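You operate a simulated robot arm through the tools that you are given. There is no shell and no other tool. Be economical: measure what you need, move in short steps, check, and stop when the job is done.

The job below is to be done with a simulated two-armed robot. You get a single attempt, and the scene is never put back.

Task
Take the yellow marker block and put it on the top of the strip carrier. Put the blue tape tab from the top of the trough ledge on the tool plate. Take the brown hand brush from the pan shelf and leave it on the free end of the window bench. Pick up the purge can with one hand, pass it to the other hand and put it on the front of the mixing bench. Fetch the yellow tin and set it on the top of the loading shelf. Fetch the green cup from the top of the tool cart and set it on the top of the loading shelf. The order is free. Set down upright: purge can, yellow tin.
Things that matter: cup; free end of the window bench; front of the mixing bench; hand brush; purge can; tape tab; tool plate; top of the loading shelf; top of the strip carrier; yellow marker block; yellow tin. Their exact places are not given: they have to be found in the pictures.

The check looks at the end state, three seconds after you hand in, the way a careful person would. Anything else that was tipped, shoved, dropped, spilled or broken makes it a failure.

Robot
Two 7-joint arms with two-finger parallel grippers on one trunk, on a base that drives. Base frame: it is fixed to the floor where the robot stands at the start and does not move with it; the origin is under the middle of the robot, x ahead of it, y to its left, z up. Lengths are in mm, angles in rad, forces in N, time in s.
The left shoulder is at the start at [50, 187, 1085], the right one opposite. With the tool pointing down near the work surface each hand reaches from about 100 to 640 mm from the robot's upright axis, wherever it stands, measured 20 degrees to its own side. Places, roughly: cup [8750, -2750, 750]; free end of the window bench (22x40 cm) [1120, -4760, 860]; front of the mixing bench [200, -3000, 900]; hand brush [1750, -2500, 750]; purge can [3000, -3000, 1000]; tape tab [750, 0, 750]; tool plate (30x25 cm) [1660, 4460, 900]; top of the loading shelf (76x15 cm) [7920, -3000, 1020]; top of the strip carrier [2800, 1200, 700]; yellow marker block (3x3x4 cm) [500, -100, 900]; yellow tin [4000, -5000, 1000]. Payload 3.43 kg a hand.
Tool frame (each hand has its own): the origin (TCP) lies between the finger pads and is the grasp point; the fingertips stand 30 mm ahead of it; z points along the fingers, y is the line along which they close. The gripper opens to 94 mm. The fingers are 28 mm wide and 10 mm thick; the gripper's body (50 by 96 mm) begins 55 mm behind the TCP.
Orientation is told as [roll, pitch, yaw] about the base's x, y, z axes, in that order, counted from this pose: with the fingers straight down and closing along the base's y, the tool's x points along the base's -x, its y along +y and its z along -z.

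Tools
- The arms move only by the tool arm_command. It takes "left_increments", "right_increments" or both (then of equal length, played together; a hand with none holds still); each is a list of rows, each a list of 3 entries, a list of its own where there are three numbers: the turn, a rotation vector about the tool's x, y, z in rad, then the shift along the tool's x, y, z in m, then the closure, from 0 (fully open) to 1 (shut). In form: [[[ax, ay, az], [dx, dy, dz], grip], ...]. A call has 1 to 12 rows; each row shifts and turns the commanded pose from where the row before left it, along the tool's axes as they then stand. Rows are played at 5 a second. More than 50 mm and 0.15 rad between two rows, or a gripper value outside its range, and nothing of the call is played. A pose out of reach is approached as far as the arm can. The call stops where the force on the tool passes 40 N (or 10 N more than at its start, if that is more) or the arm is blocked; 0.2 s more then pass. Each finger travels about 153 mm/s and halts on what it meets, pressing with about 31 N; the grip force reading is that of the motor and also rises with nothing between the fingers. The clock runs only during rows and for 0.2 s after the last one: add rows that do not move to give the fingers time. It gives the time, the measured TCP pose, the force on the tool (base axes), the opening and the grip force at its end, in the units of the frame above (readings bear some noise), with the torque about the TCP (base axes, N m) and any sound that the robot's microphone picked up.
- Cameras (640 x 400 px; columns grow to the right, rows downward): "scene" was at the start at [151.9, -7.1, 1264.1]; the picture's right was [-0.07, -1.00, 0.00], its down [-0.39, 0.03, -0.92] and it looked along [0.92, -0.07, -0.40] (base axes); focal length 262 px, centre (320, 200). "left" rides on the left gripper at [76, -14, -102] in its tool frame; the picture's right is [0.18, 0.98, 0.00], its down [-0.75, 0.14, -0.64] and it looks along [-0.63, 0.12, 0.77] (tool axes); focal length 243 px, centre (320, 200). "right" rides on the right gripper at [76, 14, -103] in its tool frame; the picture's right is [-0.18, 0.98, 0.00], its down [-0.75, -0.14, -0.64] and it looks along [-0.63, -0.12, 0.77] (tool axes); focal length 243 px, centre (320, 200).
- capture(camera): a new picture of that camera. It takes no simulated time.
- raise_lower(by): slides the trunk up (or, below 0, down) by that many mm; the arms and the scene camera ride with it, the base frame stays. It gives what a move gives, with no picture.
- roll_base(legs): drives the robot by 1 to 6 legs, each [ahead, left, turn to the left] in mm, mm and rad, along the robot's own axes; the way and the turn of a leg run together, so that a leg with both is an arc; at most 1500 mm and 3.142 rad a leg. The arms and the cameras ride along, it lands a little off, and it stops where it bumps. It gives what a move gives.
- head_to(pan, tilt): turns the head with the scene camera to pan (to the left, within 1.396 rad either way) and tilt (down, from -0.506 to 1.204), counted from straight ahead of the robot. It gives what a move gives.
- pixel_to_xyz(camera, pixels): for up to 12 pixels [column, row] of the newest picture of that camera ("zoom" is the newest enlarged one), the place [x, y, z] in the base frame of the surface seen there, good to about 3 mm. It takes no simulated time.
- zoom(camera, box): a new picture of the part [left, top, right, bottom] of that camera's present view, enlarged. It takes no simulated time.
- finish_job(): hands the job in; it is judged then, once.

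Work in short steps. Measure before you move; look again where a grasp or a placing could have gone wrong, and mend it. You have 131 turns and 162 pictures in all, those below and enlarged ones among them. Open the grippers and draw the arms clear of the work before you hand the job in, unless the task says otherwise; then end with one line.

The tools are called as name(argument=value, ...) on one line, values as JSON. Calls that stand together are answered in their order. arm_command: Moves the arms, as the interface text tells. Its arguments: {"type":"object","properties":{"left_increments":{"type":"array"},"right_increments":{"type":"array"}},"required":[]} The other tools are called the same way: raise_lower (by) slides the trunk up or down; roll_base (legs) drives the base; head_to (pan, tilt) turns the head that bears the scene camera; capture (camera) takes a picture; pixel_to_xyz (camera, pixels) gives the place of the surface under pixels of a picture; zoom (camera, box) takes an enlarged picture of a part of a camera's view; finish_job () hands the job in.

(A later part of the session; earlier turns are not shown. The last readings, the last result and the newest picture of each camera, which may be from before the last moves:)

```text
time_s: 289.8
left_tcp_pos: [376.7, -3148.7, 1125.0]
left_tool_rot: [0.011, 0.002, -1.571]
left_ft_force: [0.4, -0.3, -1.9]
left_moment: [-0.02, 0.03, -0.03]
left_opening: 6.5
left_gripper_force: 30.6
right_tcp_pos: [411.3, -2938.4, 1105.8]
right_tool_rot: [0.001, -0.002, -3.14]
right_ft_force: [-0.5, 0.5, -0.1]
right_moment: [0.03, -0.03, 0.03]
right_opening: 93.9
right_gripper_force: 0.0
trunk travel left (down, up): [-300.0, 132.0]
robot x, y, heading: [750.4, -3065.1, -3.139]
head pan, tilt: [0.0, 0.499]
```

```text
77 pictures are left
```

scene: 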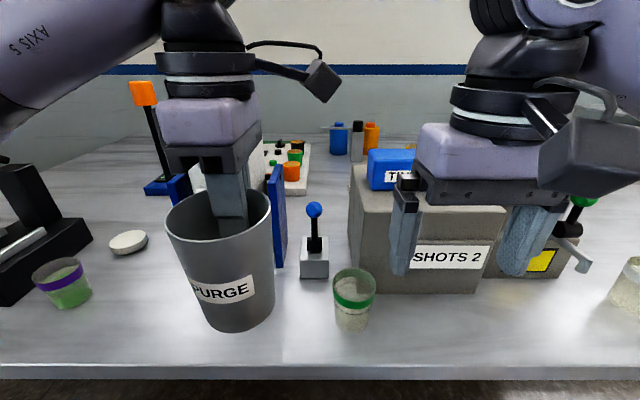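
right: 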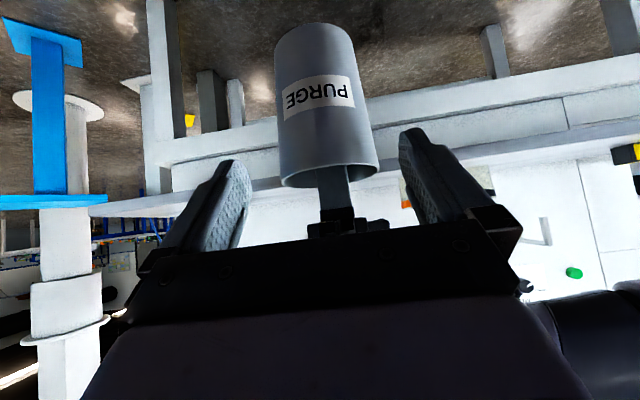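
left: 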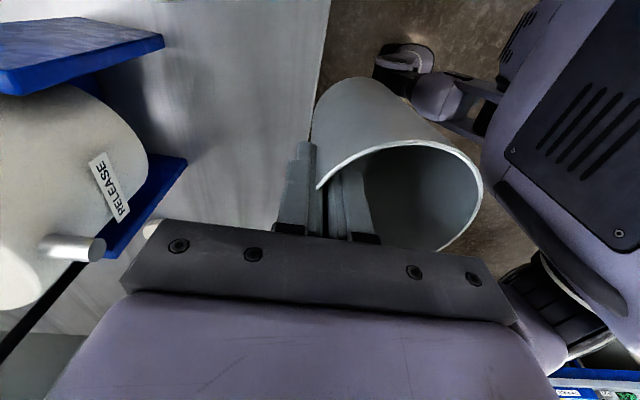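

I choose (325,−3120), farther from the RELEASE stand. I move over it and lower close to the surface.

arm_command(left_increments=[[[0, 0, 0], [0.0145, -0.045, 0], 1], [[0, 0, 0], [0.0145, -0.045, 0], 1], [[0, 0, 0], [0, 0, 0.04], 1], [[0, 0, 0], [0, 0, 0.04], 1], [[0, 0, 0], [0, 0, 0.04], 1], [[0, 0, 0], [0, 0, 0.035], 1], [[0, 0, 0], [0, 0, 0], 1]])

capture(camera="scene")

zoom(camera="scene", box=[190, 170, 410, 370])

```text
time_s: 291.4
left_tcp_pos: [290.7, -3119.8, 968.8]
left_tool_rot: [0.008, 0.001, -1.574]
left_ft_force: [0.5, 0.1, -1.4]
left_moment: [-0.03, 0.05, 0.0]
left_opening: 6.6
left_gripper_force: 31.2
right_tcp_pos: [411.5, -2937.5, 1106.2]
right_tool_rot: [0.0, -0.003, -3.138]
right_ft_force: [0.3, 0.0, 0.3]
right_moment: [0.06, 0.01, 0.03]
right_opening: 94.1
right_gripper_force: 0.1
trunk travel left (down, up): [-300.0, 132.0]
robot x, y, heading: [753.5, -3061.0, -3.14]
head pan, tilt: [0.0, 0.499]
```

```text
76 pictures are left
```

scene: 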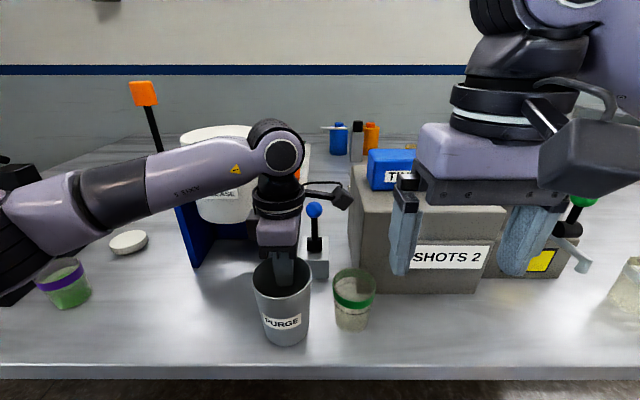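

```text
2.00 times, centred on (300, 270) of scene
```

zoom: 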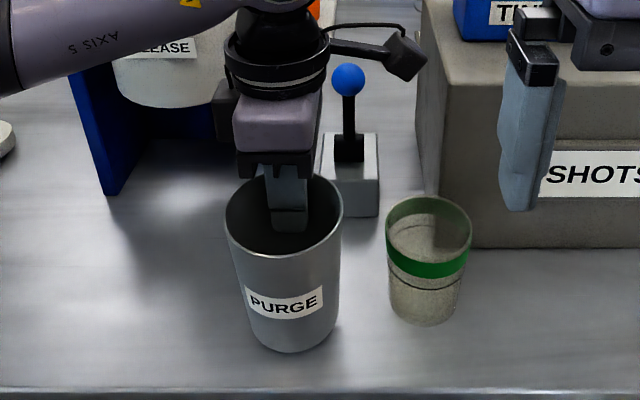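

Good position. I lower the last ~14 mm in small steps until contact.

arm_command(left_increments=[[[0, 0, 0], [0, 0, 0.005], 1], [[0, 0, 0], [0, 0, 0.003], 1], [[0, 0, 0], [0, 0, 0.002], 1], [[0, 0, 0], [0, 0, 0.0015], 1], [[0, 0, 0], [0, 0, 0], 1]])

```text
time_s: 292.6
left_tcp_pos: [289.4, -3119.2, 959.3]
left_tool_rot: [0.01, 0.002, -1.573]
left_ft_force: [0.5, 0.7, 0.0]
left_moment: [0.02, 0.05, 0.03]
left_opening: 6.7
left_gripper_force: 31.0
right_tcp_pos: [410.7, -2937.9, 1106.0]
right_tool_rot: [0.001, -0.002, -3.141]
right_ft_force: [0.4, 1.2, 0.7]
right_moment: [-0.01, -0.03, -0.02]
right_opening: 94.1
right_gripper_force: 0.1
trunk travel left (down, up): [-300.0, 132.0]
robot x, y, heading: [749.1, -3065.0, -3.143]
head pan, tilt: [0.0, 0.499]
```

arm_command(left_increments=[[[0, 0, 0], [0, 0, 0.001], 1], [[0, 0, 0], [0, 0, 0.001], 1], [[0, 0, 0], [0, 0, 0.001], 1], [[0, 0, 0], [0, 0, 0], 1]])

```text
time_s: 293.6
left_tcp_pos: [289.1, -3120.4, 958.1]
left_tool_rot: [0.006, 0.003, -1.573]
left_ft_force: [-4.9, -0.4, 10.2]
left_moment: [0.0, -0.37, 0.01]
left_opening: 6.6
left_gripper_force: 31.1
right_tcp_pos: [411.3, -2938.0, 1106.5]
right_tool_rot: [0.0, -0.001, -3.14]
right_ft_force: [0.7, -0.2, 0.0]
right_moment: [0.01, -0.01, -0.03]
right_opening: 93.8
right_gripper_force: 0.0
trunk travel left (down, up): [-300.0, 132.0]
robot x, y, heading: [752.1, -3063.5, -3.14]
head pan, tilt: [0.0, 0.499]
```

Contact at 10 N. I ease 1 mm, open partially (about 30 mm), and lift straight up clear of the can.

arm_command(left_increments=[[[0, 0, 0], [0, 0, -0.001], 1], [[0, 0, 0], [0, 0, 0], 0.85], [[0, 0, 0], [0, 0, 0], 0.7], [[0, 0, 0], [0, 0, 0], 0.7], [[0, 0, 0], [0, 0, -0.03], 0.7], [[0, 0, 0], [0, 0, -0.04], 0.7], [[0, 0, 0], [0, 0, -0.045], 0.7], [[0, 0, 0], [0, 0, -0.045], 0.7]])

capture(camera="scene")

```text
time_s: 295.4
left_tcp_pos: [287.4, -3120.4, 1118.1]
left_tool_rot: [0.008, 0.002, -1.572]
left_ft_force: [1.1, -0.2, 0.2]
left_moment: [0.02, 0.0, -0.03]
left_opening: 28.0
left_gripper_force: 0.1
right_tcp_pos: [412.5, -2937.0, 1106.7]
right_tool_rot: [-0.001, -0.003, -3.141]
right_ft_force: [0.7, -0.1, 0.3]
right_moment: [0.01, -0.03, 0.0]
right_opening: 93.9
right_gripper_force: 0.2
trunk travel left (down, up): [-300.0, 132.0]
robot x, y, heading: [751.8, -3061.8, -3.141]
head pan, tilt: [0.0, 0.499]
```

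```text
74 pictures are left
```

scene: 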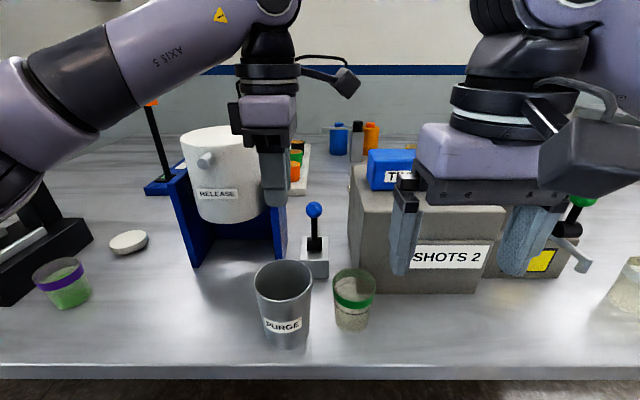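

The can is upright on the bench front. I draw the left hand back and unwind its wrist, then drive along the window aisle to look for the yellow tin.

arm_command(left_increments=[[[0, 0, 0], [-0.02, 0.04, 0], 0.5], [[0, 0, 0], [-0.02, 0.03, 0], 0], [[0, 0, 0.142], [0, 0, 0], 0], [[0, 0, 0.142], [0, 0, 0], 0], [[0, 0, 0.142], [0, 0, 0], 0], [[0, 0, 0.142], [0, 0, 0], 0], [[0, 0, 0.142], [0, 0, 0], 0], [[0, 0, 0.142], [0, 0, 0], 0], [[0, 0, 0.142], [0, 0, 0], 0], [[0, 0, 0.142], [0, 0, 0], 0], [[0, 0, 0.142], [0, 0, 0], 0], [[0, 0, 0.142], [0, 0, 0], 0]])

roll_base(legs=[[-260, 0, 0], [0, 830, 0], [0, 0, 1.57], [0, 1500, 0], [0, 1200, 0]])

head_to(pan=0.2, tilt=0.35)

capture(camera="scene")

```text
time_s: 298.0
left_tcp_pos: [357.5, -3159.5, 1117.0]
left_tool_rot: [0.0, 0.009, -2.997]
left_ft_force: [0.5, 0.3, -0.7]
left_moment: [0.01, 0.03, 0.05]
left_opening: 94.0
left_gripper_force: 0.1
right_tcp_pos: [412.1, -2938.8, 1104.7]
right_tool_rot: [0.0, -0.001, -3.14]
right_ft_force: [0.9, 0.3, -0.5]
right_moment: [0.05, 0.02, -0.04]
right_opening: 94.0
right_gripper_force: 0.2
trunk travel left (down, up): [-300.0, 132.0]
robot x, y, heading: [749.0, -3062.2, -3.139]
head pan, tilt: [0.0, 0.499]
```

```text
time_s: 334.1
left_tcp_pos: [3800.6, -4249.1, 1117.9]
left_tool_rot: [0.001, 0.009, -1.416]
left_ft_force: [-0.3, -0.9, -0.5]
left_moment: [0.04, 0.01, -0.03]
left_opening: 93.8
left_gripper_force: 0.0
right_tcp_pos: [3579.1, -4195.0, 1106.0]
right_tool_rot: [0.001, -0.002, -1.564]
right_ft_force: [0.3, 0.4, -0.9]
right_moment: [0.04, 0.0, 0.0]
right_opening: 93.8
right_gripper_force: 0.1
trunk travel left (down, up): [-300.0, 132.0]
robot x, y, heading: [3702.9, -3856.4, -1.564]
head pan, tilt: [0.0, 0.499]
```

```text
time_s: 334.9
left_tcp_pos: [3799.6, -4247.8, 1117.3]
left_tool_rot: [-0.001, 0.009, -1.418]
left_ft_force: [0.1, 0.6, 0.2]
left_moment: [-0.02, -0.01, 0.0]
left_opening: 94.1
left_gripper_force: 0.0
right_tcp_pos: [3578.2, -4195.3, 1106.3]
right_tool_rot: [-0.001, -0.001, -1.564]
right_ft_force: [-0.7, 0.0, 1.0]
right_moment: [0.0, -0.02, 0.0]
right_opening: 94.0
right_gripper_force: 0.1
trunk travel left (down, up): [-300.0, 132.0]
robot x, y, heading: [3705.7, -3851.5, -1.561]
head pan, tilt: [0.201, 0.351]
```

```text
73 pictures are left
```

scene: 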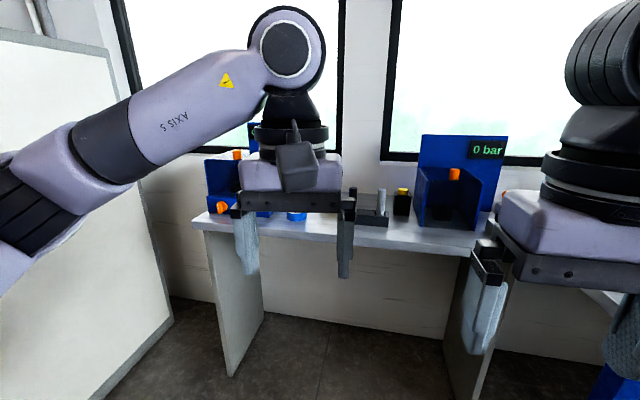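

A small bench with blue holders is ahead. I zoom in and measure; the tin may be hidden behind the left gripper.

zoom(camera="scene", box=[190, 120, 520, 270])

pixel_to_xyz(camera="scene", pixels=[[402, 192], [402, 210], [296, 215], [200, 225], [470, 248], [330, 235], [225, 205], [450, 220], [165, 300], [381, 200]])

capture(camera="left")

```text
1.94 times, centred on (355, 195) of scene
```

zoom: 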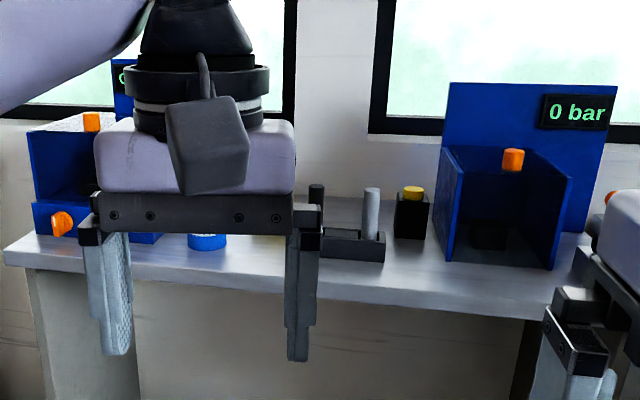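

```text
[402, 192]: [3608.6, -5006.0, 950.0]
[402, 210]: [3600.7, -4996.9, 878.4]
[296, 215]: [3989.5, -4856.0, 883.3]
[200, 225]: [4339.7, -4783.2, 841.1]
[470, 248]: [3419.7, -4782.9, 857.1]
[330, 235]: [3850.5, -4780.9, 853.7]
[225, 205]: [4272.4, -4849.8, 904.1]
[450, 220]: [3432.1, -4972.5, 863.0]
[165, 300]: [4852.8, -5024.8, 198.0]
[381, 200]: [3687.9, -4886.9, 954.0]
```

```text
71 pictures are left
```

left: 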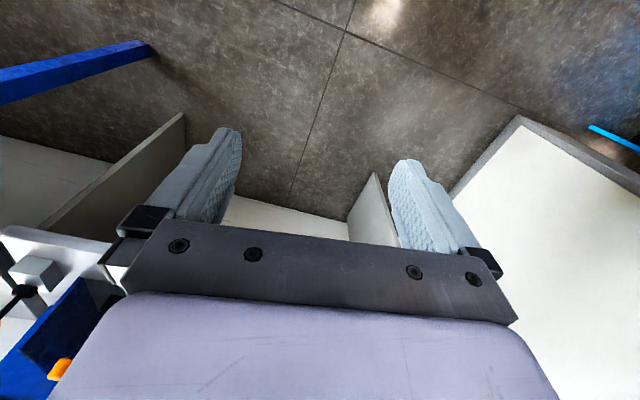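

The tin is probably behind the left gripper near x 3950. I move left 260 mm and ahead 150 mm, and look again.

roll_base(legs=[[150, 260, 0]])

head_to(pan=0, tilt=0.45)

capture(camera="scene")

zoom(camera="scene", box=[220, 140, 420, 265])

```text
time_s: 337.8
left_tcp_pos: [4060.8, -4395.8, 1116.2]
left_tool_rot: [0.001, 0.01, -1.419]
left_ft_force: [0.4, -0.1, 0.4]
left_moment: [0.05, 0.02, 0.03]
left_opening: 94.0
left_gripper_force: 0.1
right_tcp_pos: [3839.0, -4342.4, 1106.8]
right_tool_rot: [-0.002, -0.002, -1.567]
right_ft_force: [0.0, 0.4, -0.6]
right_moment: [0.0, 0.02, 0.0]
right_opening: 94.0
right_gripper_force: 0.0
trunk travel left (down, up): [-300.0, 132.0]
robot x, y, heading: [3965.8, -4003.9, -1.564]
head pan, tilt: [0.201, 0.351]
```

```text
time_s: 338.5
left_tcp_pos: [4061.0, -4395.9, 1117.9]
left_tool_rot: [0.001, 0.008, -1.419]
left_ft_force: [-0.7, 0.6, -0.4]
left_moment: [-0.04, -0.04, 0.02]
left_opening: 94.2
left_gripper_force: 0.1
right_tcp_pos: [3839.3, -4343.0, 1107.1]
right_tool_rot: [0.001, -0.002, -1.563]
right_ft_force: [0.0, -0.4, -0.4]
right_moment: [0.01, -0.01, -0.01]
right_opening: 93.9
right_gripper_force: 0.0
trunk travel left (down, up): [-300.0, 132.0]
robot x, y, heading: [3963.6, -4005.3, -1.564]
head pan, tilt: [0.0, 0.45]
```

```text
70 pictures are left
```

scene: 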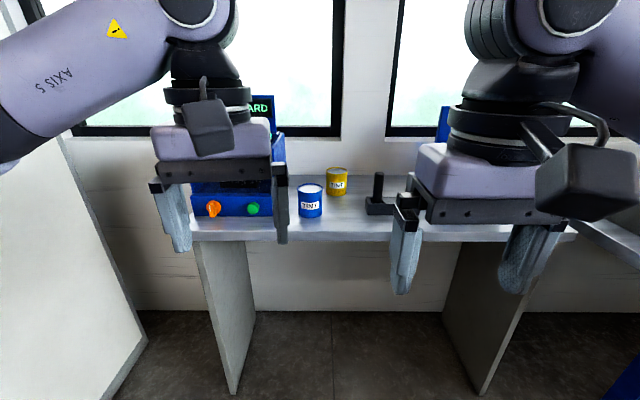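

```text
3.20 times, centred on (320, 202) of scene
```

zoom: 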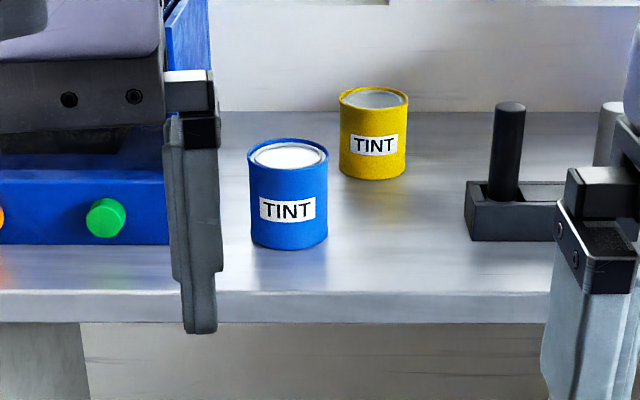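

The yellow TINT tin is at (337,182), with a blue tin in front-left at (310,200). I measure both.

pixel_to_xyz(camera="scene", pixels=[[327, 176], [336, 174], [346, 176], [336, 170], [336, 167], [336, 192], [330, 190], [344, 190], [310, 191], [322, 200], [300, 200], [310, 215]])

```text
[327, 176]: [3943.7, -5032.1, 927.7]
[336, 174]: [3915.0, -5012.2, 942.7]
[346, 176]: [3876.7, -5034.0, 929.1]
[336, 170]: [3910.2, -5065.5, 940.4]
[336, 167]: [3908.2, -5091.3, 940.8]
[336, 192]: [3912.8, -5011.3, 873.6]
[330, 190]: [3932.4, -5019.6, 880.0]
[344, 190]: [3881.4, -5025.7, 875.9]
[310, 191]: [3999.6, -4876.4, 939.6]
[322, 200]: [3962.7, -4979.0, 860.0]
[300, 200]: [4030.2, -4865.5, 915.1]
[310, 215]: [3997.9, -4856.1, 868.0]
```

The yellow tin: axis ≈(3911,−5047), ⌀≈72, z 860–943. I tuck the left hand back, then roll forward 490 mm.

arm_command(left_increments=[[[0, 0, 0.145], [0.03, 0, -0.01], 0], [[0, 0, 0], [0.04, 0.01, -0.01], 0], [[0, 0, 0], [0.04, 0.01, -0.01], 0]])

roll_base(legs=[[480, 0, 0]])

capture(camera="scene")

capture(camera="right")

```text
time_s: 339.3
left_tcp_pos: [4074.8, -4285.6, 1149.7]
left_tool_rot: [0.001, 0.009, -1.565]
left_ft_force: [0.3, 0.0, -0.5]
left_moment: [0.04, 0.0, 0.02]
left_opening: 94.2
left_gripper_force: 0.0
right_tcp_pos: [3840.2, -4341.2, 1105.6]
right_tool_rot: [0.001, -0.001, -1.564]
right_ft_force: [-0.2, 0.1, 0.0]
right_moment: [-0.03, -0.01, 0.03]
right_opening: 94.2
right_gripper_force: 0.0
trunk travel left (down, up): [-300.0, 132.0]
robot x, y, heading: [3962.2, -4004.8, -1.566]
head pan, tilt: [0.0, 0.45]
```

```text
time_s: 342.1
left_tcp_pos: [4076.4, -4759.9, 1150.5]
left_tool_rot: [0.0, 0.009, -1.568]
left_ft_force: [0.1, -0.6, -0.3]
left_moment: [0.0, -0.03, 0.0]
left_opening: 94.1
left_gripper_force: 0.1
right_tcp_pos: [3840.5, -4815.7, 1105.5]
right_tool_rot: [0.0, -0.001, -1.568]
right_ft_force: [0.7, 0.4, 0.1]
right_moment: [-0.01, 0.01, 0.01]
right_opening: 94.0
right_gripper_force: 0.0
trunk travel left (down, up): [-300.0, 132.0]
robot x, y, heading: [3966.2, -4471.3, -1.571]
head pan, tilt: [0.0, 0.45]
```

```text
68 pictures are left
```

scene: 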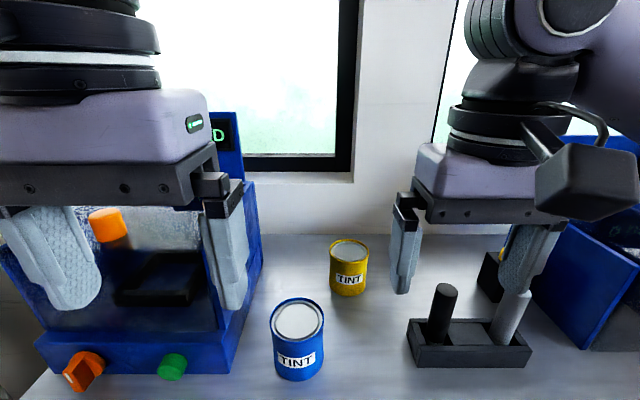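

```text
67 pictures are left
```

right: 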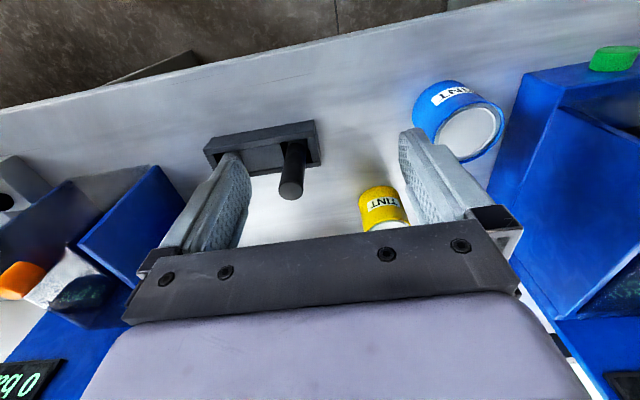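

pixel_to_xyz(camera="scene", pixels=[[332, 258], [366, 258], [349, 263], [349, 243], [349, 252], [349, 292], [335, 285], [364, 285], [310, 305], [440, 290], [420, 265], [516, 300]])

zoom(camera="scene", box=[260, 220, 400, 310])

```text
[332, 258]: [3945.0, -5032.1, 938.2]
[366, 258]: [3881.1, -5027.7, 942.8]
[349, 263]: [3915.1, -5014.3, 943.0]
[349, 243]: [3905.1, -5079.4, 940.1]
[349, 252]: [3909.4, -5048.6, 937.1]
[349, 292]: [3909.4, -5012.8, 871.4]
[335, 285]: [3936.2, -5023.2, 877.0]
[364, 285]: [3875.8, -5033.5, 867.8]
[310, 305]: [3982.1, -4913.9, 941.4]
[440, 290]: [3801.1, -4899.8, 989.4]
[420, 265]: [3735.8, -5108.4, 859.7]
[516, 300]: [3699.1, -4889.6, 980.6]
```

```text
4.44 times, centred on (330, 265) of scene
```

zoom: 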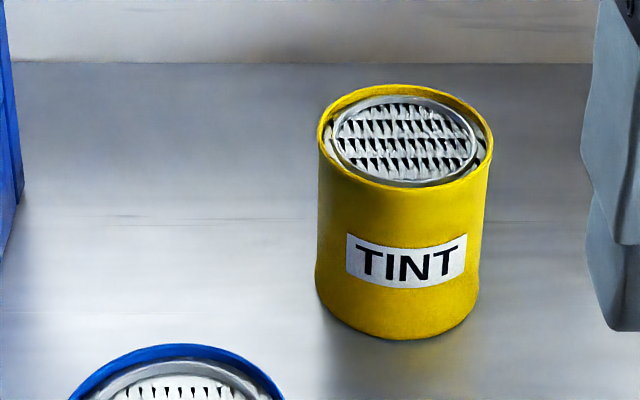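

Tin axis ≈(3910,−5047). I move the right hand over it at travel height, then down to z≈1005, and check.

arm_command(right_increments=[[[0, 0, 0], [-0.0385, 0.0116, 0], 0], [[0, 0, 0], [-0.0385, 0.0116, 0], 0], [[0, 0, 0], [-0.0385, 0.0116, 0], 0], [[0, 0, 0], [-0.0385, 0.0116, 0], 0], [[0, 0, 0], [-0.0385, 0.0116, 0], 0], [[0, 0, 0], [-0.0385, 0.0116, 0], 0], [[0, 0, 0], [0, 0, 0.045], 0], [[0, 0, 0], [0, 0, 0.045], 0], [[0, 0, 0], [0, 0, 0], 0]])

capture(camera="right")

capture(camera="scene")

```text
time_s: 344.1
left_tcp_pos: [4075.9, -4759.3, 1148.0]
left_tool_rot: [-0.001, 0.008, -1.565]
left_ft_force: [-0.3, -0.6, -0.2]
left_moment: [0.0, 0.0, 0.02]
left_opening: 93.8
left_gripper_force: 0.1
right_tcp_pos: [3915.7, -5060.5, 1030.6]
right_tool_rot: [-0.002, 0.0, -1.568]
right_ft_force: [-0.3, -0.2, 0.3]
right_moment: [0.02, 0.02, -0.01]
right_opening: 94.2
right_gripper_force: 0.0
right hand out of reach, approached as far as the arm can: row 6, 7, 8
trunk travel left (down, up): [-300.0, 132.0]
robot x, y, heading: [3963.6, -4476.5, -1.571]
head pan, tilt: [0.0, 0.45]
```

```text
65 pictures are left
```

right: 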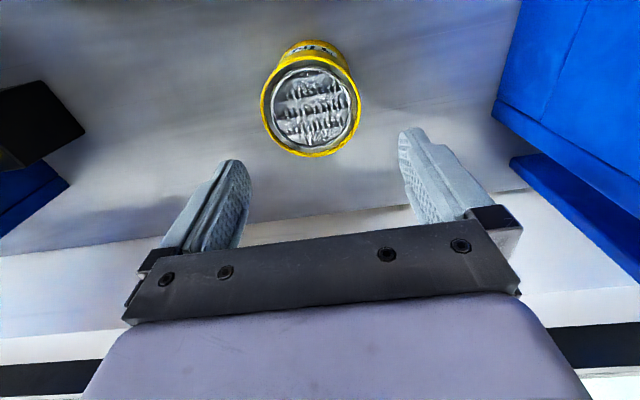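

```text
64 pictures are left
```

scene: 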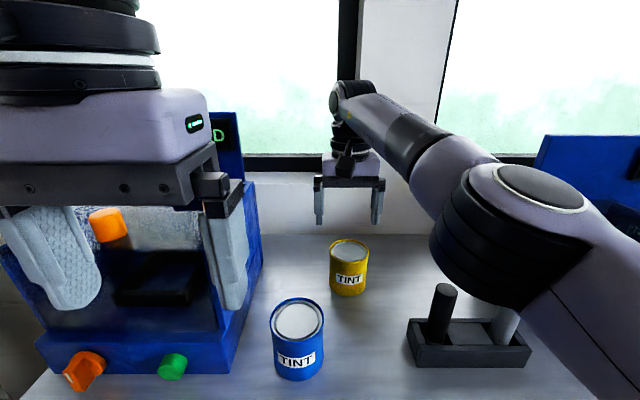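

The pose was marginal at that height (high wrist). I check the elbow's clearance over the rods, then lower slightly to see whether it converges.

pixel_to_xyz(camera="scene", pixels=[[470, 290], [500, 305], [440, 250], [560, 380], [440, 290]])

arm_command(right_increments=[[[0, 0, 0], [0, 0, 0.015], 0], [[0, 0, 0], [0, 0, 0.015], 0], [[0, 0, 0], [0, 0, 0], 0], [[0, 0, 0], [0, 0, 0], 0]])

```text
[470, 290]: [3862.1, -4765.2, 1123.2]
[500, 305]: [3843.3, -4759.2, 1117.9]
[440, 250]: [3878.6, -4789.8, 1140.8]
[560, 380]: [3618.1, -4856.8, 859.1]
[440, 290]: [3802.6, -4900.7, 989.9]
```

```text
time_s: 345.1
left_tcp_pos: [4076.9, -4758.6, 1149.8]
left_tool_rot: [0.0, 0.009, -1.569]
left_ft_force: [0.1, 0.0, 0.0]
left_moment: [0.03, 0.0, 0.02]
left_opening: 94.0
left_gripper_force: 0.2
right_tcp_pos: [3916.6, -5066.0, 1001.5]
right_tool_rot: [-0.003, -0.003, -1.568]
right_ft_force: [0.1, 0.1, -0.4]
right_moment: [0.01, 0.01, 0.02]
right_opening: 93.9
right_gripper_force: 0.0
right hand out of reach, approached as far as the arm can: row 1
trunk travel left (down, up): [-300.0, 132.0]
robot x, y, heading: [3964.7, -4480.3, -1.571]
head pan, tilt: [0.0, 0.45]
```

It converged at (3917,−5066,1001). I correct to the tin axis (−6, +18 mm) and verify with the right camera.

arm_command(right_increments=[[[0, 0, 0], [0.018, -0.0065, 0], 0], [[0, 0, 0], [0, 0, 0.01], 0], [[0, 0, 0], [0, 0, 0], 0]])

capture(camera="right")

pixel_to_xyz(camera="right", pixels=[[320, 100], [320, 60], [320, 140], [280, 100], [355, 100]])

```text
time_s: 345.9
left_tcp_pos: [4076.0, -4759.1, 1149.4]
left_tool_rot: [0.0, 0.01, -1.566]
left_ft_force: [-0.3, 0.4, -0.4]
left_moment: [0.0, -0.05, -0.01]
left_opening: 94.2
left_gripper_force: 0.1
right_tcp_pos: [3918.8, -5067.3, 991.9]
right_tool_rot: [-0.002, 0.002, -1.567]
right_ft_force: [-0.9, -0.4, -0.4]
right_moment: [0.02, -0.03, 0.03]
right_opening: 94.1
right_gripper_force: 0.0
right hand out of reach, approached as far as the arm can: row 1
trunk travel left (down, up): [-300.0, 132.0]
robot x, y, heading: [3962.8, -4475.5, -1.568]
head pan, tilt: [0.0, 0.45]
```

```text
63 pictures are left
```

right: 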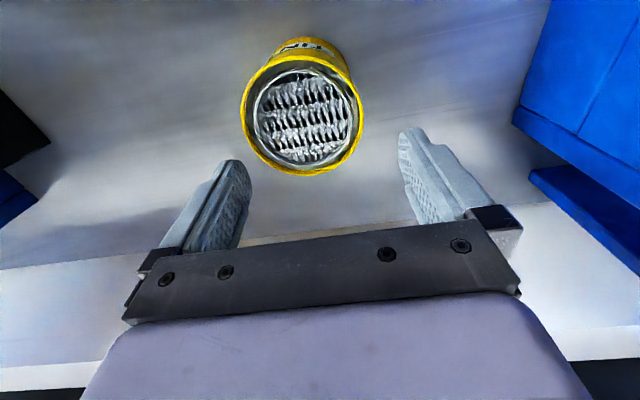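

```text
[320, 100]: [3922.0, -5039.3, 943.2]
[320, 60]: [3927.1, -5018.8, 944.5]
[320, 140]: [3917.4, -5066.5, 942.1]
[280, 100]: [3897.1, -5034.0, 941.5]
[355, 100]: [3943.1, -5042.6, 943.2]
```

The arm is at a joint limit here and can't come back. I instead shift the base by −22 mm back and 8 mm right, keeping the arm's joints.

roll_base(legs=[[-22, -8, 0]])

capture(camera="right")

pixel_to_xyz(camera="right", pixels=[[310, 100], [310, 70], [310, 150], [255, 115], [360, 115], [310, 160]])

```text
time_s: 346.7
left_tcp_pos: [4069.0, -4737.4, 1149.7]
left_tool_rot: [0.001, 0.008, -1.568]
left_ft_force: [-0.3, -0.2, -0.1]
left_moment: [-0.03, -0.01, 0.0]
left_opening: 94.1
left_gripper_force: 0.0
right_tcp_pos: [3909.8, -5046.1, 993.3]
right_tool_rot: [-0.002, -0.001, -1.567]
right_ft_force: [-0.2, 0.3, 0.7]
right_moment: [0.03, -0.01, -0.04]
right_opening: 94.2
right_gripper_force: 0.1
trunk travel left (down, up): [-300.0, 132.0]
robot x, y, heading: [3956.8, -4455.5, -1.564]
head pan, tilt: [0.0, 0.45]
```

```text
62 pictures are left
```

right: 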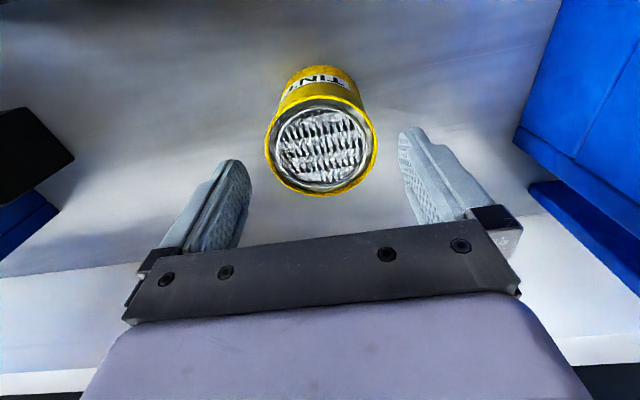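

```text
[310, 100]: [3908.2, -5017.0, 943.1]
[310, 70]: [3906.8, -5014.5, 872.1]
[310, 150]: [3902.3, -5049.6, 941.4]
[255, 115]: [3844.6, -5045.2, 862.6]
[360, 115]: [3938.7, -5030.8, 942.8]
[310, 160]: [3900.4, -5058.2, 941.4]
```

The TCP is now over the tin axis. I lower with the trunk by 60 mm and check before the rest.

raise_lower(by=-60)

capture(camera="right")

capture(camera="scene")

```text
time_s: 347.7
left_tcp_pos: [4067.5, -4737.2, 1089.1]
left_tool_rot: [-0.002, 0.008, -1.566]
left_ft_force: [0.4, -0.5, 0.2]
left_moment: [-0.02, 0.01, -0.02]
left_opening: 93.9
left_gripper_force: 0.1
right_tcp_pos: [3911.3, -5046.0, 932.8]
right_tool_rot: [-0.002, 0.0, -1.567]
right_ft_force: [0.4, 0.0, -0.1]
right_moment: [-0.04, 0.02, 0.0]
right_opening: 93.8
right_gripper_force: 0.1
trunk travel left (down, up): [-240.0, 192.0]
robot x, y, heading: [3955.2, -4452.9, -1.568]
head pan, tilt: [0.0, 0.45]
```

```text
61 pictures are left
```

right: 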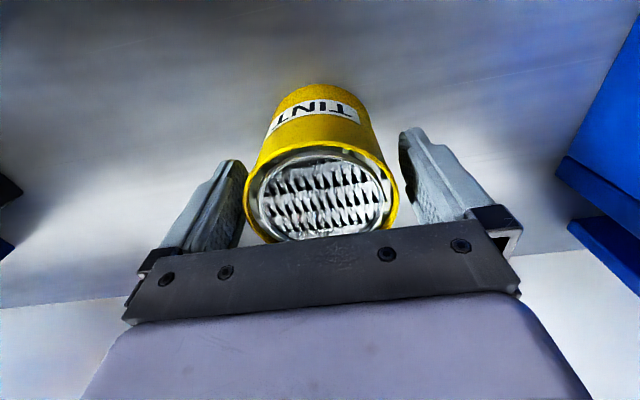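

```text
60 pictures are left
```

scene: 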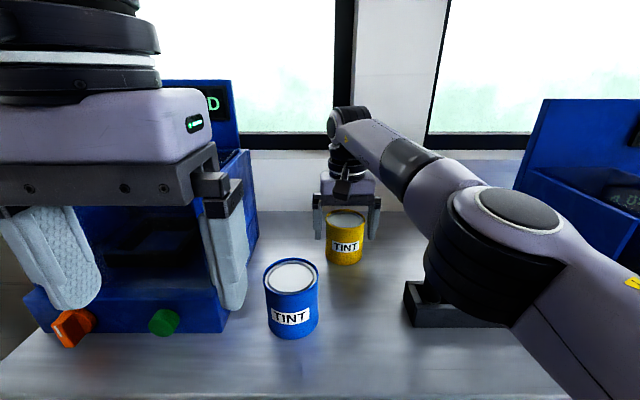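

The fingers straddle the tin. I go 10 mm lower and close.

raise_lower(by=-10)

arm_command(right_increments=[[[0, 0, 0], [0, 0, 0], 0.15], [[0, 0, 0], [0, 0, 0], 0.4], [[0, 0, 0], [0, 0, 0], 0.7], [[0, 0, 0], [0, 0, 0], 1], [[0, 0, 0], [0, 0, 0], 1]])

raise_lower(by=100)

capture(camera="right")

capture(camera="scene")

```text
time_s: 348.3
left_tcp_pos: [4067.7, -4737.2, 1079.0]
left_tool_rot: [-0.002, 0.006, -1.567]
left_ft_force: [0.4, -0.1, 0.3]
left_moment: [0.02, 0.0, 0.0]
left_opening: 94.3
left_gripper_force: 0.1
right_tcp_pos: [3909.2, -5045.3, 921.8]
right_tool_rot: [0.0, 0.0, -1.568]
right_ft_force: [0.5, 0.1, 0.5]
right_moment: [-0.02, 0.01, 0.02]
right_opening: 94.1
right_gripper_force: 0.0
trunk travel left (down, up): [-230.0, 202.0]
robot x, y, heading: [3954.1, -4454.0, -1.569]
head pan, tilt: [0.0, 0.45]
```

```text
time_s: 349.5
left_tcp_pos: [4068.1, -4737.0, 1077.8]
left_tool_rot: [0.0, 0.009, -1.567]
left_ft_force: [0.0, -0.3, 0.0]
left_moment: [-0.01, -0.02, 0.01]
left_opening: 94.0
left_gripper_force: 0.2
right_tcp_pos: [3909.8, -5045.0, 923.7]
right_tool_rot: [-0.003, 0.001, -1.568]
right_ft_force: [-1.5, -0.9, 0.6]
right_moment: [0.02, -0.03, 0.0]
right_opening: 80.1
right_gripper_force: 30.7
trunk travel left (down, up): [-230.0, 202.0]
robot x, y, heading: [3959.6, -4453.5, -1.57]
head pan, tilt: [0.0, 0.45]
```

```text
time_s: 350.8
left_tcp_pos: [4067.7, -4738.3, 1180.1]
left_tool_rot: [0.001, 0.011, -1.567]
left_ft_force: [-0.5, -0.2, -0.4]
left_moment: [0.02, -0.04, 0.0]
left_opening: 94.1
left_gripper_force: 0.1
right_tcp_pos: [3909.3, -5046.2, 1022.5]
right_tool_rot: [-0.003, 0.001, -1.565]
right_ft_force: [0.2, 0.3, -2.2]
right_moment: [0.02, -0.01, -0.03]
right_opening: 80.1
right_gripper_force: 30.9
trunk travel left (down, up): [-330.0, 102.0]
robot x, y, heading: [3957.9, -4454.9, -1.567]
head pan, tilt: [0.0, 0.45]
```

```text
59 pictures are left
```

right: 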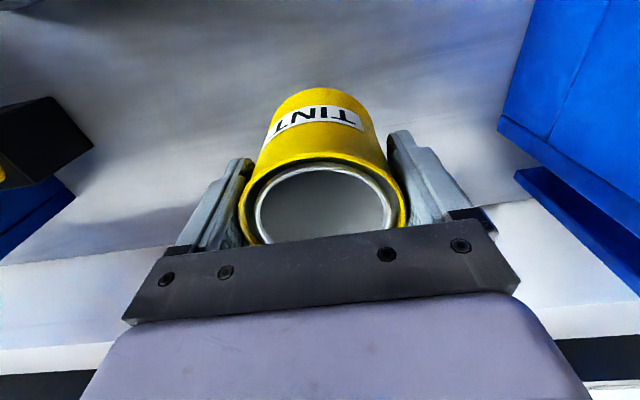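

```text
58 pictures are left
```

scene: 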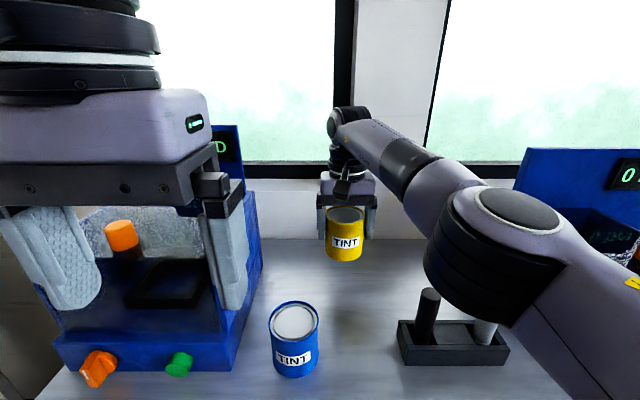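

The tin is held (80 mm). I raise a bit more, back off, and try to tuck the right arm, then turn to face +x to see the way.

raise_lower(by=60)

roll_base(legs=[[-520, 0, 0]])

arm_command(right_increments=[[[0, 0, 0], [0.02, -0.01, -0.035], 1], [[0, 0, 0], [0.03, -0.01, -0.02], 1], [[0, 0, 0], [0.04, -0.01, 0], 1], [[0, 0, 0], [0.04, -0.01, 0], 1], [[0, 0, 0], [0.04, -0.01, 0], 1], [[0, 0, 0], [0, 0, 0], 1]])

roll_base(legs=[[0, 0, 1.57]])

head_to(pan=0, tilt=0.3)

capture(camera="scene")

```text
time_s: 351.8
left_tcp_pos: [4069.1, -4738.1, 1240.2]
left_tool_rot: [0.001, 0.011, -1.568]
left_ft_force: [-0.1, -0.1, -0.3]
left_moment: [-0.03, 0.02, -0.01]
left_opening: 94.2
left_gripper_force: 0.0
right_tcp_pos: [3910.2, -5046.1, 1082.0]
right_tool_rot: [-0.003, 0.0, -1.568]
right_ft_force: [0.7, -1.3, -2.6]
right_moment: [0.03, 0.02, 0.01]
right_opening: 80.6
right_gripper_force: 31.3
trunk travel left (down, up): [-390.0, 42.0]
robot x, y, heading: [3961.6, -4457.3, -1.567]
head pan, tilt: [0.0, 0.45]
```

```text
time_s: 354.9
left_tcp_pos: [4066.8, -4214.4, 1238.5]
left_tool_rot: [-0.002, 0.008, -1.565]
left_ft_force: [-0.2, -0.6, -0.3]
left_moment: [-0.02, 0.0, -0.02]
left_opening: 94.1
left_gripper_force: 0.1
right_tcp_pos: [3910.2, -4524.1, 1081.5]
right_tool_rot: [-0.002, -0.001, -1.563]
right_ft_force: [0.2, -0.2, -2.7]
right_moment: [0.03, 0.0, 0.01]
right_opening: 80.4
right_gripper_force: 30.6
trunk travel left (down, up): [-390.0, 42.0]
robot x, y, heading: [3953.3, -3930.6, -1.568]
head pan, tilt: [0.0, 0.45]
```

```text
time_s: 356.3
left_tcp_pos: [4066.6, -4215.7, 1239.2]
left_tool_rot: [-0.002, 0.01, -1.564]
left_ft_force: [-0.2, 0.8, -0.1]
left_moment: [0.0, 0.0, -0.04]
left_opening: 94.0
left_gripper_force: 0.1
right_tcp_pos: [3906.6, -4514.0, 1136.1]
right_tool_rot: [-0.001, 0.002, -1.564]
right_ft_force: [-0.3, -0.4, -4.2]
right_moment: [0.0, -0.01, -0.02]
right_opening: 80.3
right_gripper_force: 30.8
right hand out of reach, approached as far as the arm can: row 1, 2, 3, 4, 5
trunk travel left (down, up): [-390.0, 42.0]
robot x, y, heading: [3956.0, -3929.5, -1.568]
head pan, tilt: [0.0, 0.45]
```

```text
time_s: 360.5
left_tcp_pos: [4240.8, -3823.2, 1239.2]
left_tool_rot: [-0.002, 0.009, -0.003]
left_ft_force: [0.1, 0.2, 0.1]
left_moment: [0.02, 0.0, 0.01]
left_opening: 94.1
left_gripper_force: 0.2
right_tcp_pos: [4535.0, -3986.8, 1135.7]
right_tool_rot: [-0.001, 0.001, -0.001]
right_ft_force: [0.3, -0.4, -4.0]
right_moment: [-0.03, 0.02, -0.05]
right_opening: 80.3
right_gripper_force: 31.1
trunk travel left (down, up): [-390.0, 42.0]
robot x, y, heading: [3956.7, -3928.6, -0.006]
head pan, tilt: [0.0, 0.45]
```

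```text
time_s: 361.2
left_tcp_pos: [4239.1, -3821.8, 1238.8]
left_tool_rot: [-0.002, 0.009, -0.004]
left_ft_force: [-0.2, -1.3, -0.4]
left_moment: [0.01, 0.01, -0.03]
left_opening: 94.1
left_gripper_force: 0.0
right_tcp_pos: [4535.6, -3987.0, 1135.3]
right_tool_rot: [-0.001, 0.004, 0.0]
right_ft_force: [0.0, 0.5, -3.0]
right_moment: [0.02, 0.02, 0.0]
right_opening: 80.5
right_gripper_force: 30.4
trunk travel left (down, up): [-390.0, 42.0]
robot x, y, heading: [3955.3, -3931.6, -0.005]
head pan, tilt: [0.0, 0.3]
```

```text
57 pictures are left
```

scene: 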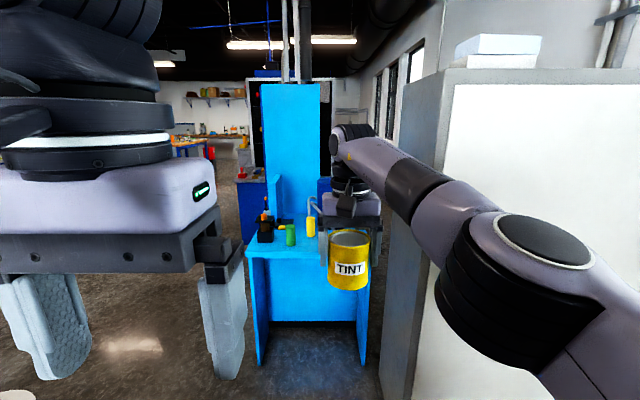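

The right arm stays in a stretched pose, but I can position with base and trunk. I measure the way past the blue station ahead.

pixel_to_xyz(camera="scene", pixels=[[258, 360], [248, 255], [130, 345], [100, 290], [195, 290], [225, 215], [245, 200], [268, 320], [15, 395], [228, 240], [190, 155], [215, 165]])

zoom(camera="scene", box=[160, 80, 340, 190])

head_to(pan=0.6, tilt=0.3)

capture(camera="scene")

```text
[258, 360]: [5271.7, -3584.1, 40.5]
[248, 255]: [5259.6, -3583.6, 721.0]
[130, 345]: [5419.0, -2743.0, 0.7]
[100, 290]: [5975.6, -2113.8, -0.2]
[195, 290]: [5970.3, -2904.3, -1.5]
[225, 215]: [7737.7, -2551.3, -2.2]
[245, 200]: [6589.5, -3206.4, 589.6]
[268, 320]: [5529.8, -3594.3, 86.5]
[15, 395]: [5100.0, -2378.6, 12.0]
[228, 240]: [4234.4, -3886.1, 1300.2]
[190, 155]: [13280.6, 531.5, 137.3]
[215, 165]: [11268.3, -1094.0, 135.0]
```

```text
3.56 times, centred on (250, 135) of scene
```

zoom: 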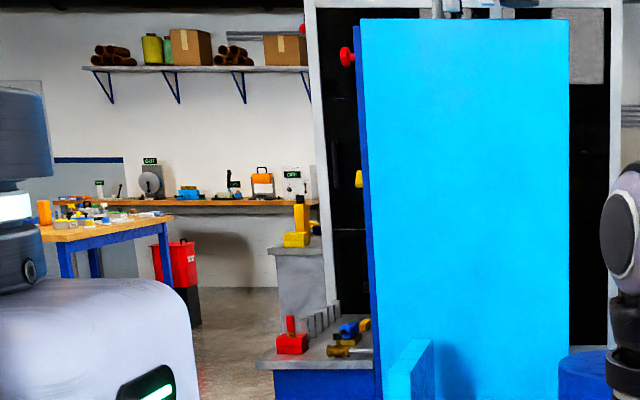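

```text
time_s: 362.2
left_tcp_pos: [4239.8, -3823.0, 1239.3]
left_tool_rot: [-0.002, 0.007, -0.001]
left_ft_force: [-0.2, -0.3, -0.1]
left_moment: [0.02, -0.02, -0.01]
left_opening: 93.9
left_gripper_force: 0.0
right_tcp_pos: [4534.9, -3985.8, 1135.9]
right_tool_rot: [-0.001, 0.002, -0.003]
right_ft_force: [-0.1, -0.1, -3.6]
right_moment: [-0.02, -0.02, -0.01]
right_opening: 80.4
right_gripper_force: 31.6
trunk travel left (down, up): [-390.0, 42.0]
robot x, y, heading: [3954.0, -3932.2, -0.003]
head pan, tilt: [0.6, 0.3]
```

```text
55 pictures are left
```

scene: 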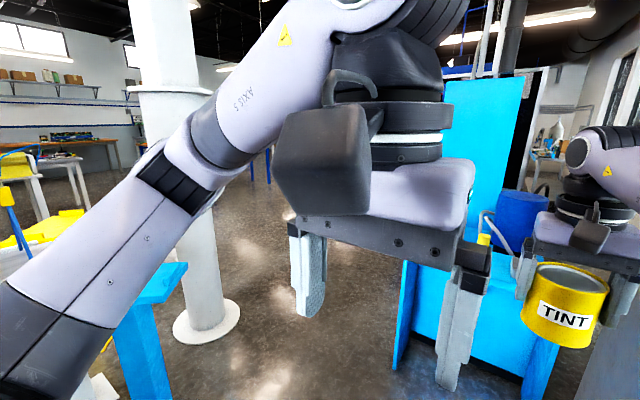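

I measure the column base (205,335) and blue stand (150,370) positions.

pixel_to_xyz(camera="scene", pixels=[[205, 338], [235, 315], [178, 330], [150, 390], [180, 270], [400, 365], [260, 240], [250, 350], [385, 340], [60, 240]])

```text
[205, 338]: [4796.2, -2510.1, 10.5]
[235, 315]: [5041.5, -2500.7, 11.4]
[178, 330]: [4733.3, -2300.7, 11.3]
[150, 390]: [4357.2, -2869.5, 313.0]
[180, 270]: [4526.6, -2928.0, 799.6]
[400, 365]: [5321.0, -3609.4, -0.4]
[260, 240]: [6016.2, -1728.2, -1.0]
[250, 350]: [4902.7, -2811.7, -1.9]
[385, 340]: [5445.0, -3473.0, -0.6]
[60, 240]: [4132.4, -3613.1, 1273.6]
```

The passage is clear between column and station. I drive through to about (7000,−2100) in four legs and look.

roll_base(legs=[[496, 511, 0], [550, 330, 0], [1200, 490, 0], [600, 500, 0]])

head_to(pan=-0.5, tilt=0.35)

capture(camera="scene")

```text
time_s: 380.9
left_tcp_pos: [7094.1, -2028.5, 1237.6]
left_tool_rot: [-0.003, 0.01, -0.015]
left_ft_force: [0.4, 0.2, -0.3]
left_moment: [0.01, -0.02, -0.03]
left_opening: 94.2
left_gripper_force: 0.0
right_tcp_pos: [7388.6, -2194.6, 1135.0]
right_tool_rot: [-0.002, 0.001, -0.017]
right_ft_force: [-0.6, 0.0, -3.5]
right_moment: [0.0, -0.01, -0.02]
right_opening: 80.3
right_gripper_force: 30.9
trunk travel left (down, up): [-390.0, 42.0]
robot x, y, heading: [6805.6, -2135.8, -0.014]
head pan, tilt: [0.6, 0.3]
```

```text
time_s: 382.2
left_tcp_pos: [7093.2, -2028.6, 1238.5]
left_tool_rot: [-0.002, 0.009, -0.016]
left_ft_force: [0.1, -0.2, 0.3]
left_moment: [0.03, -0.01, -0.01]
left_opening: 94.3
left_gripper_force: 0.0
right_tcp_pos: [7387.7, -2194.8, 1136.1]
right_tool_rot: [-0.001, 0.002, -0.014]
right_ft_force: [0.4, 1.0, -3.4]
right_moment: [0.0, -0.01, 0.02]
right_opening: 80.4
right_gripper_force: 30.6
trunk travel left (down, up): [-390.0, 42.0]
robot x, y, heading: [6806.8, -2132.7, -0.017]
head pan, tilt: [-0.499, 0.351]
```

```text
54 pictures are left
```

scene: 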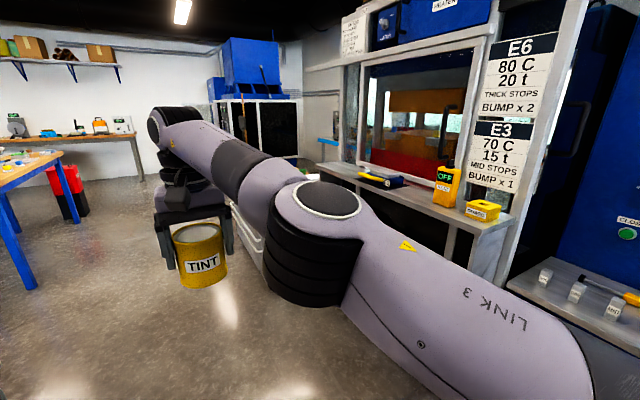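

The long shelf in front of the press at (420,195) looks like the loading shelf. I measure it and zoom.

pixel_to_xyz(camera="scene", pixels=[[322, 168], [500, 222], [420, 190], [420, 197], [345, 165], [380, 178], [447, 185], [482, 208], [370, 185], [400, 192], [460, 205], [230, 190]])

zoom(camera="scene", box=[300, 100, 540, 260])

```text
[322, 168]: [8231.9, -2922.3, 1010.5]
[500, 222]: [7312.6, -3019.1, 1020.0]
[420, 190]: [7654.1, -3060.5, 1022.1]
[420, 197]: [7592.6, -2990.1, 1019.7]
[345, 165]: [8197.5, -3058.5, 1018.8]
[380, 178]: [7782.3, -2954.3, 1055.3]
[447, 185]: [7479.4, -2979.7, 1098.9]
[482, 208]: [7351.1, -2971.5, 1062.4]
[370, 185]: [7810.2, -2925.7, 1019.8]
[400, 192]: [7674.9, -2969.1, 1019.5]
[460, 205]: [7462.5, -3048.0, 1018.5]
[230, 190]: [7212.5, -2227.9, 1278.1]
```

```text
2.50 times, centred on (420, 180) of scene
```

zoom: 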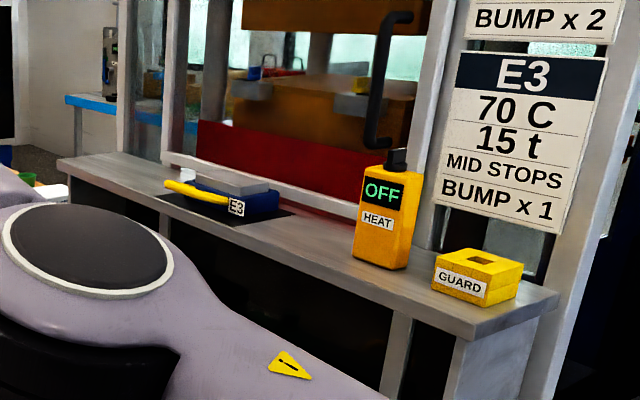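

The loading shelf is x 7280–8240, y −2915 to −3080, z 1020, with a free stretch at its far end. I turn to face −y with clearance, then slide along to x≈8100 and look.

roll_base(legs=[[0, 250, 0], [0, 0, -1.555], [0, 700, 0]])

head_to(pan=0.3, tilt=0.35)

capture(camera="scene")

```text
time_s: 395.0
left_tcp_pos: [7627.2, -2158.4, 1239.2]
left_tool_rot: [-0.001, 0.009, -1.554]
left_ft_force: [-0.4, 0.1, -1.2]
left_moment: [0.02, -0.01, 0.02]
left_opening: 94.0
left_gripper_force: 0.1
right_tcp_pos: [7469.7, -2456.7, 1136.4]
right_tool_rot: [-0.002, 0.001, -1.556]
right_ft_force: [-0.1, -0.2, -3.3]
right_moment: [-0.01, -0.01, -0.01]
right_opening: 80.3
right_gripper_force: 31.0
trunk travel left (down, up): [-390.0, 42.0]
robot x, y, heading: [7514.4, -1876.4, -1.555]
head pan, tilt: [-0.499, 0.351]
```

```text
time_s: 396.1
left_tcp_pos: [7627.6, -2157.7, 1239.5]
left_tool_rot: [-0.001, 0.009, -1.555]
left_ft_force: [0.3, 0.3, 0.5]
left_moment: [0.0, 0.02, 0.0]
left_opening: 94.0
left_gripper_force: 0.1
right_tcp_pos: [7468.7, -2456.6, 1135.7]
right_tool_rot: [-0.002, 0.002, -1.554]
right_ft_force: [-0.1, -0.7, -3.4]
right_moment: [0.01, 0.05, -0.01]
right_opening: 80.5
right_gripper_force: 31.0
trunk travel left (down, up): [-390.0, 42.0]
robot x, y, heading: [7507.6, -1874.8, -1.556]
head pan, tilt: [0.3, 0.351]
```

```text
52 pictures are left
```

scene: 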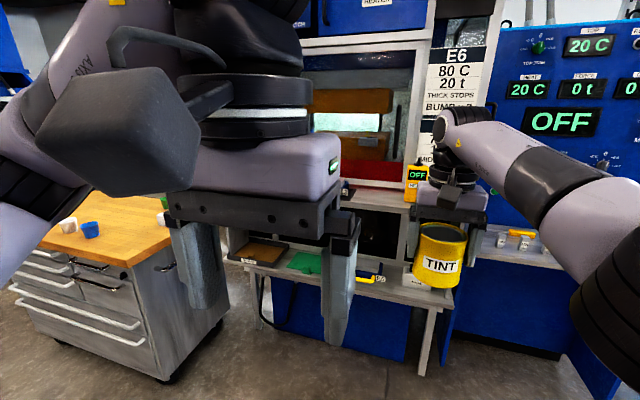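

The tool cart with cups stands on the left and a lower shelf is below the loading shelf. I measure these.

pixel_to_xyz(camera="scene", pixels=[[380, 203], [370, 192], [250, 262], [430, 305], [300, 272], [125, 265], [172, 240], [90, 232], [163, 218], [55, 248], [165, 380], [415, 175]])

arm_command(left_increments=[[[0, 0, 0], [0.03, 0.03, 0], 0], [[0, 0, 0], [0.03, 0.03, 0], 0], [[0, 0, 0], [0, 0.045, 0], 0], [[0, 0, 0], [0, 0.045, 0], 0]])

capture(camera="scene")

```text
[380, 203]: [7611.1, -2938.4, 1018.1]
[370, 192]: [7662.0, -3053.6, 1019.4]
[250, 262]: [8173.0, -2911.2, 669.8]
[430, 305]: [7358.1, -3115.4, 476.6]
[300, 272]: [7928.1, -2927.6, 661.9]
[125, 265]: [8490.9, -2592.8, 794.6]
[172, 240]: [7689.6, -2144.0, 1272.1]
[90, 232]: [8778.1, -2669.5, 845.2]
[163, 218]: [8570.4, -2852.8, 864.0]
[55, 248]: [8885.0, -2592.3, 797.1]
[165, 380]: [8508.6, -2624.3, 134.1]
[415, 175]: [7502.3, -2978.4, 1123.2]
```

```text
time_s: 397.1
left_tcp_pos: [7778.4, -2094.1, 1239.0]
left_tool_rot: [-0.001, 0.009, -1.556]
left_ft_force: [0.3, -0.2, 0.7]
left_moment: [-0.01, 0.02, -0.03]
left_opening: 93.9
left_gripper_force: 0.0
right_tcp_pos: [7470.1, -2456.7, 1135.6]
right_tool_rot: [-0.005, 0.002, -1.554]
right_ft_force: [-0.3, 0.4, -3.0]
right_moment: [0.03, 0.03, -0.03]
right_opening: 80.3
right_gripper_force: 31.1
trunk travel left (down, up): [-390.0, 42.0]
robot x, y, heading: [7511.0, -1879.7, -1.559]
head pan, tilt: [0.3, 0.351]
```

```text
51 pictures are left
```

scene: 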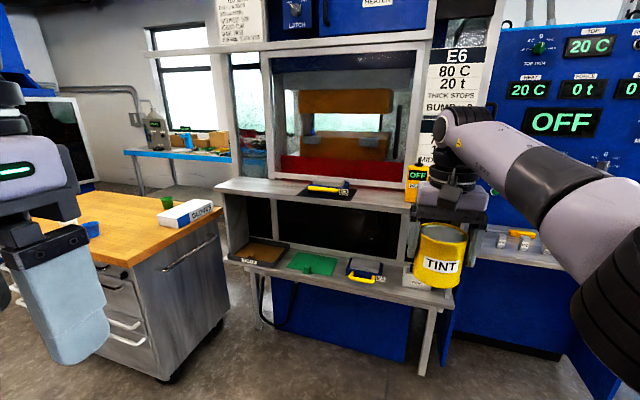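

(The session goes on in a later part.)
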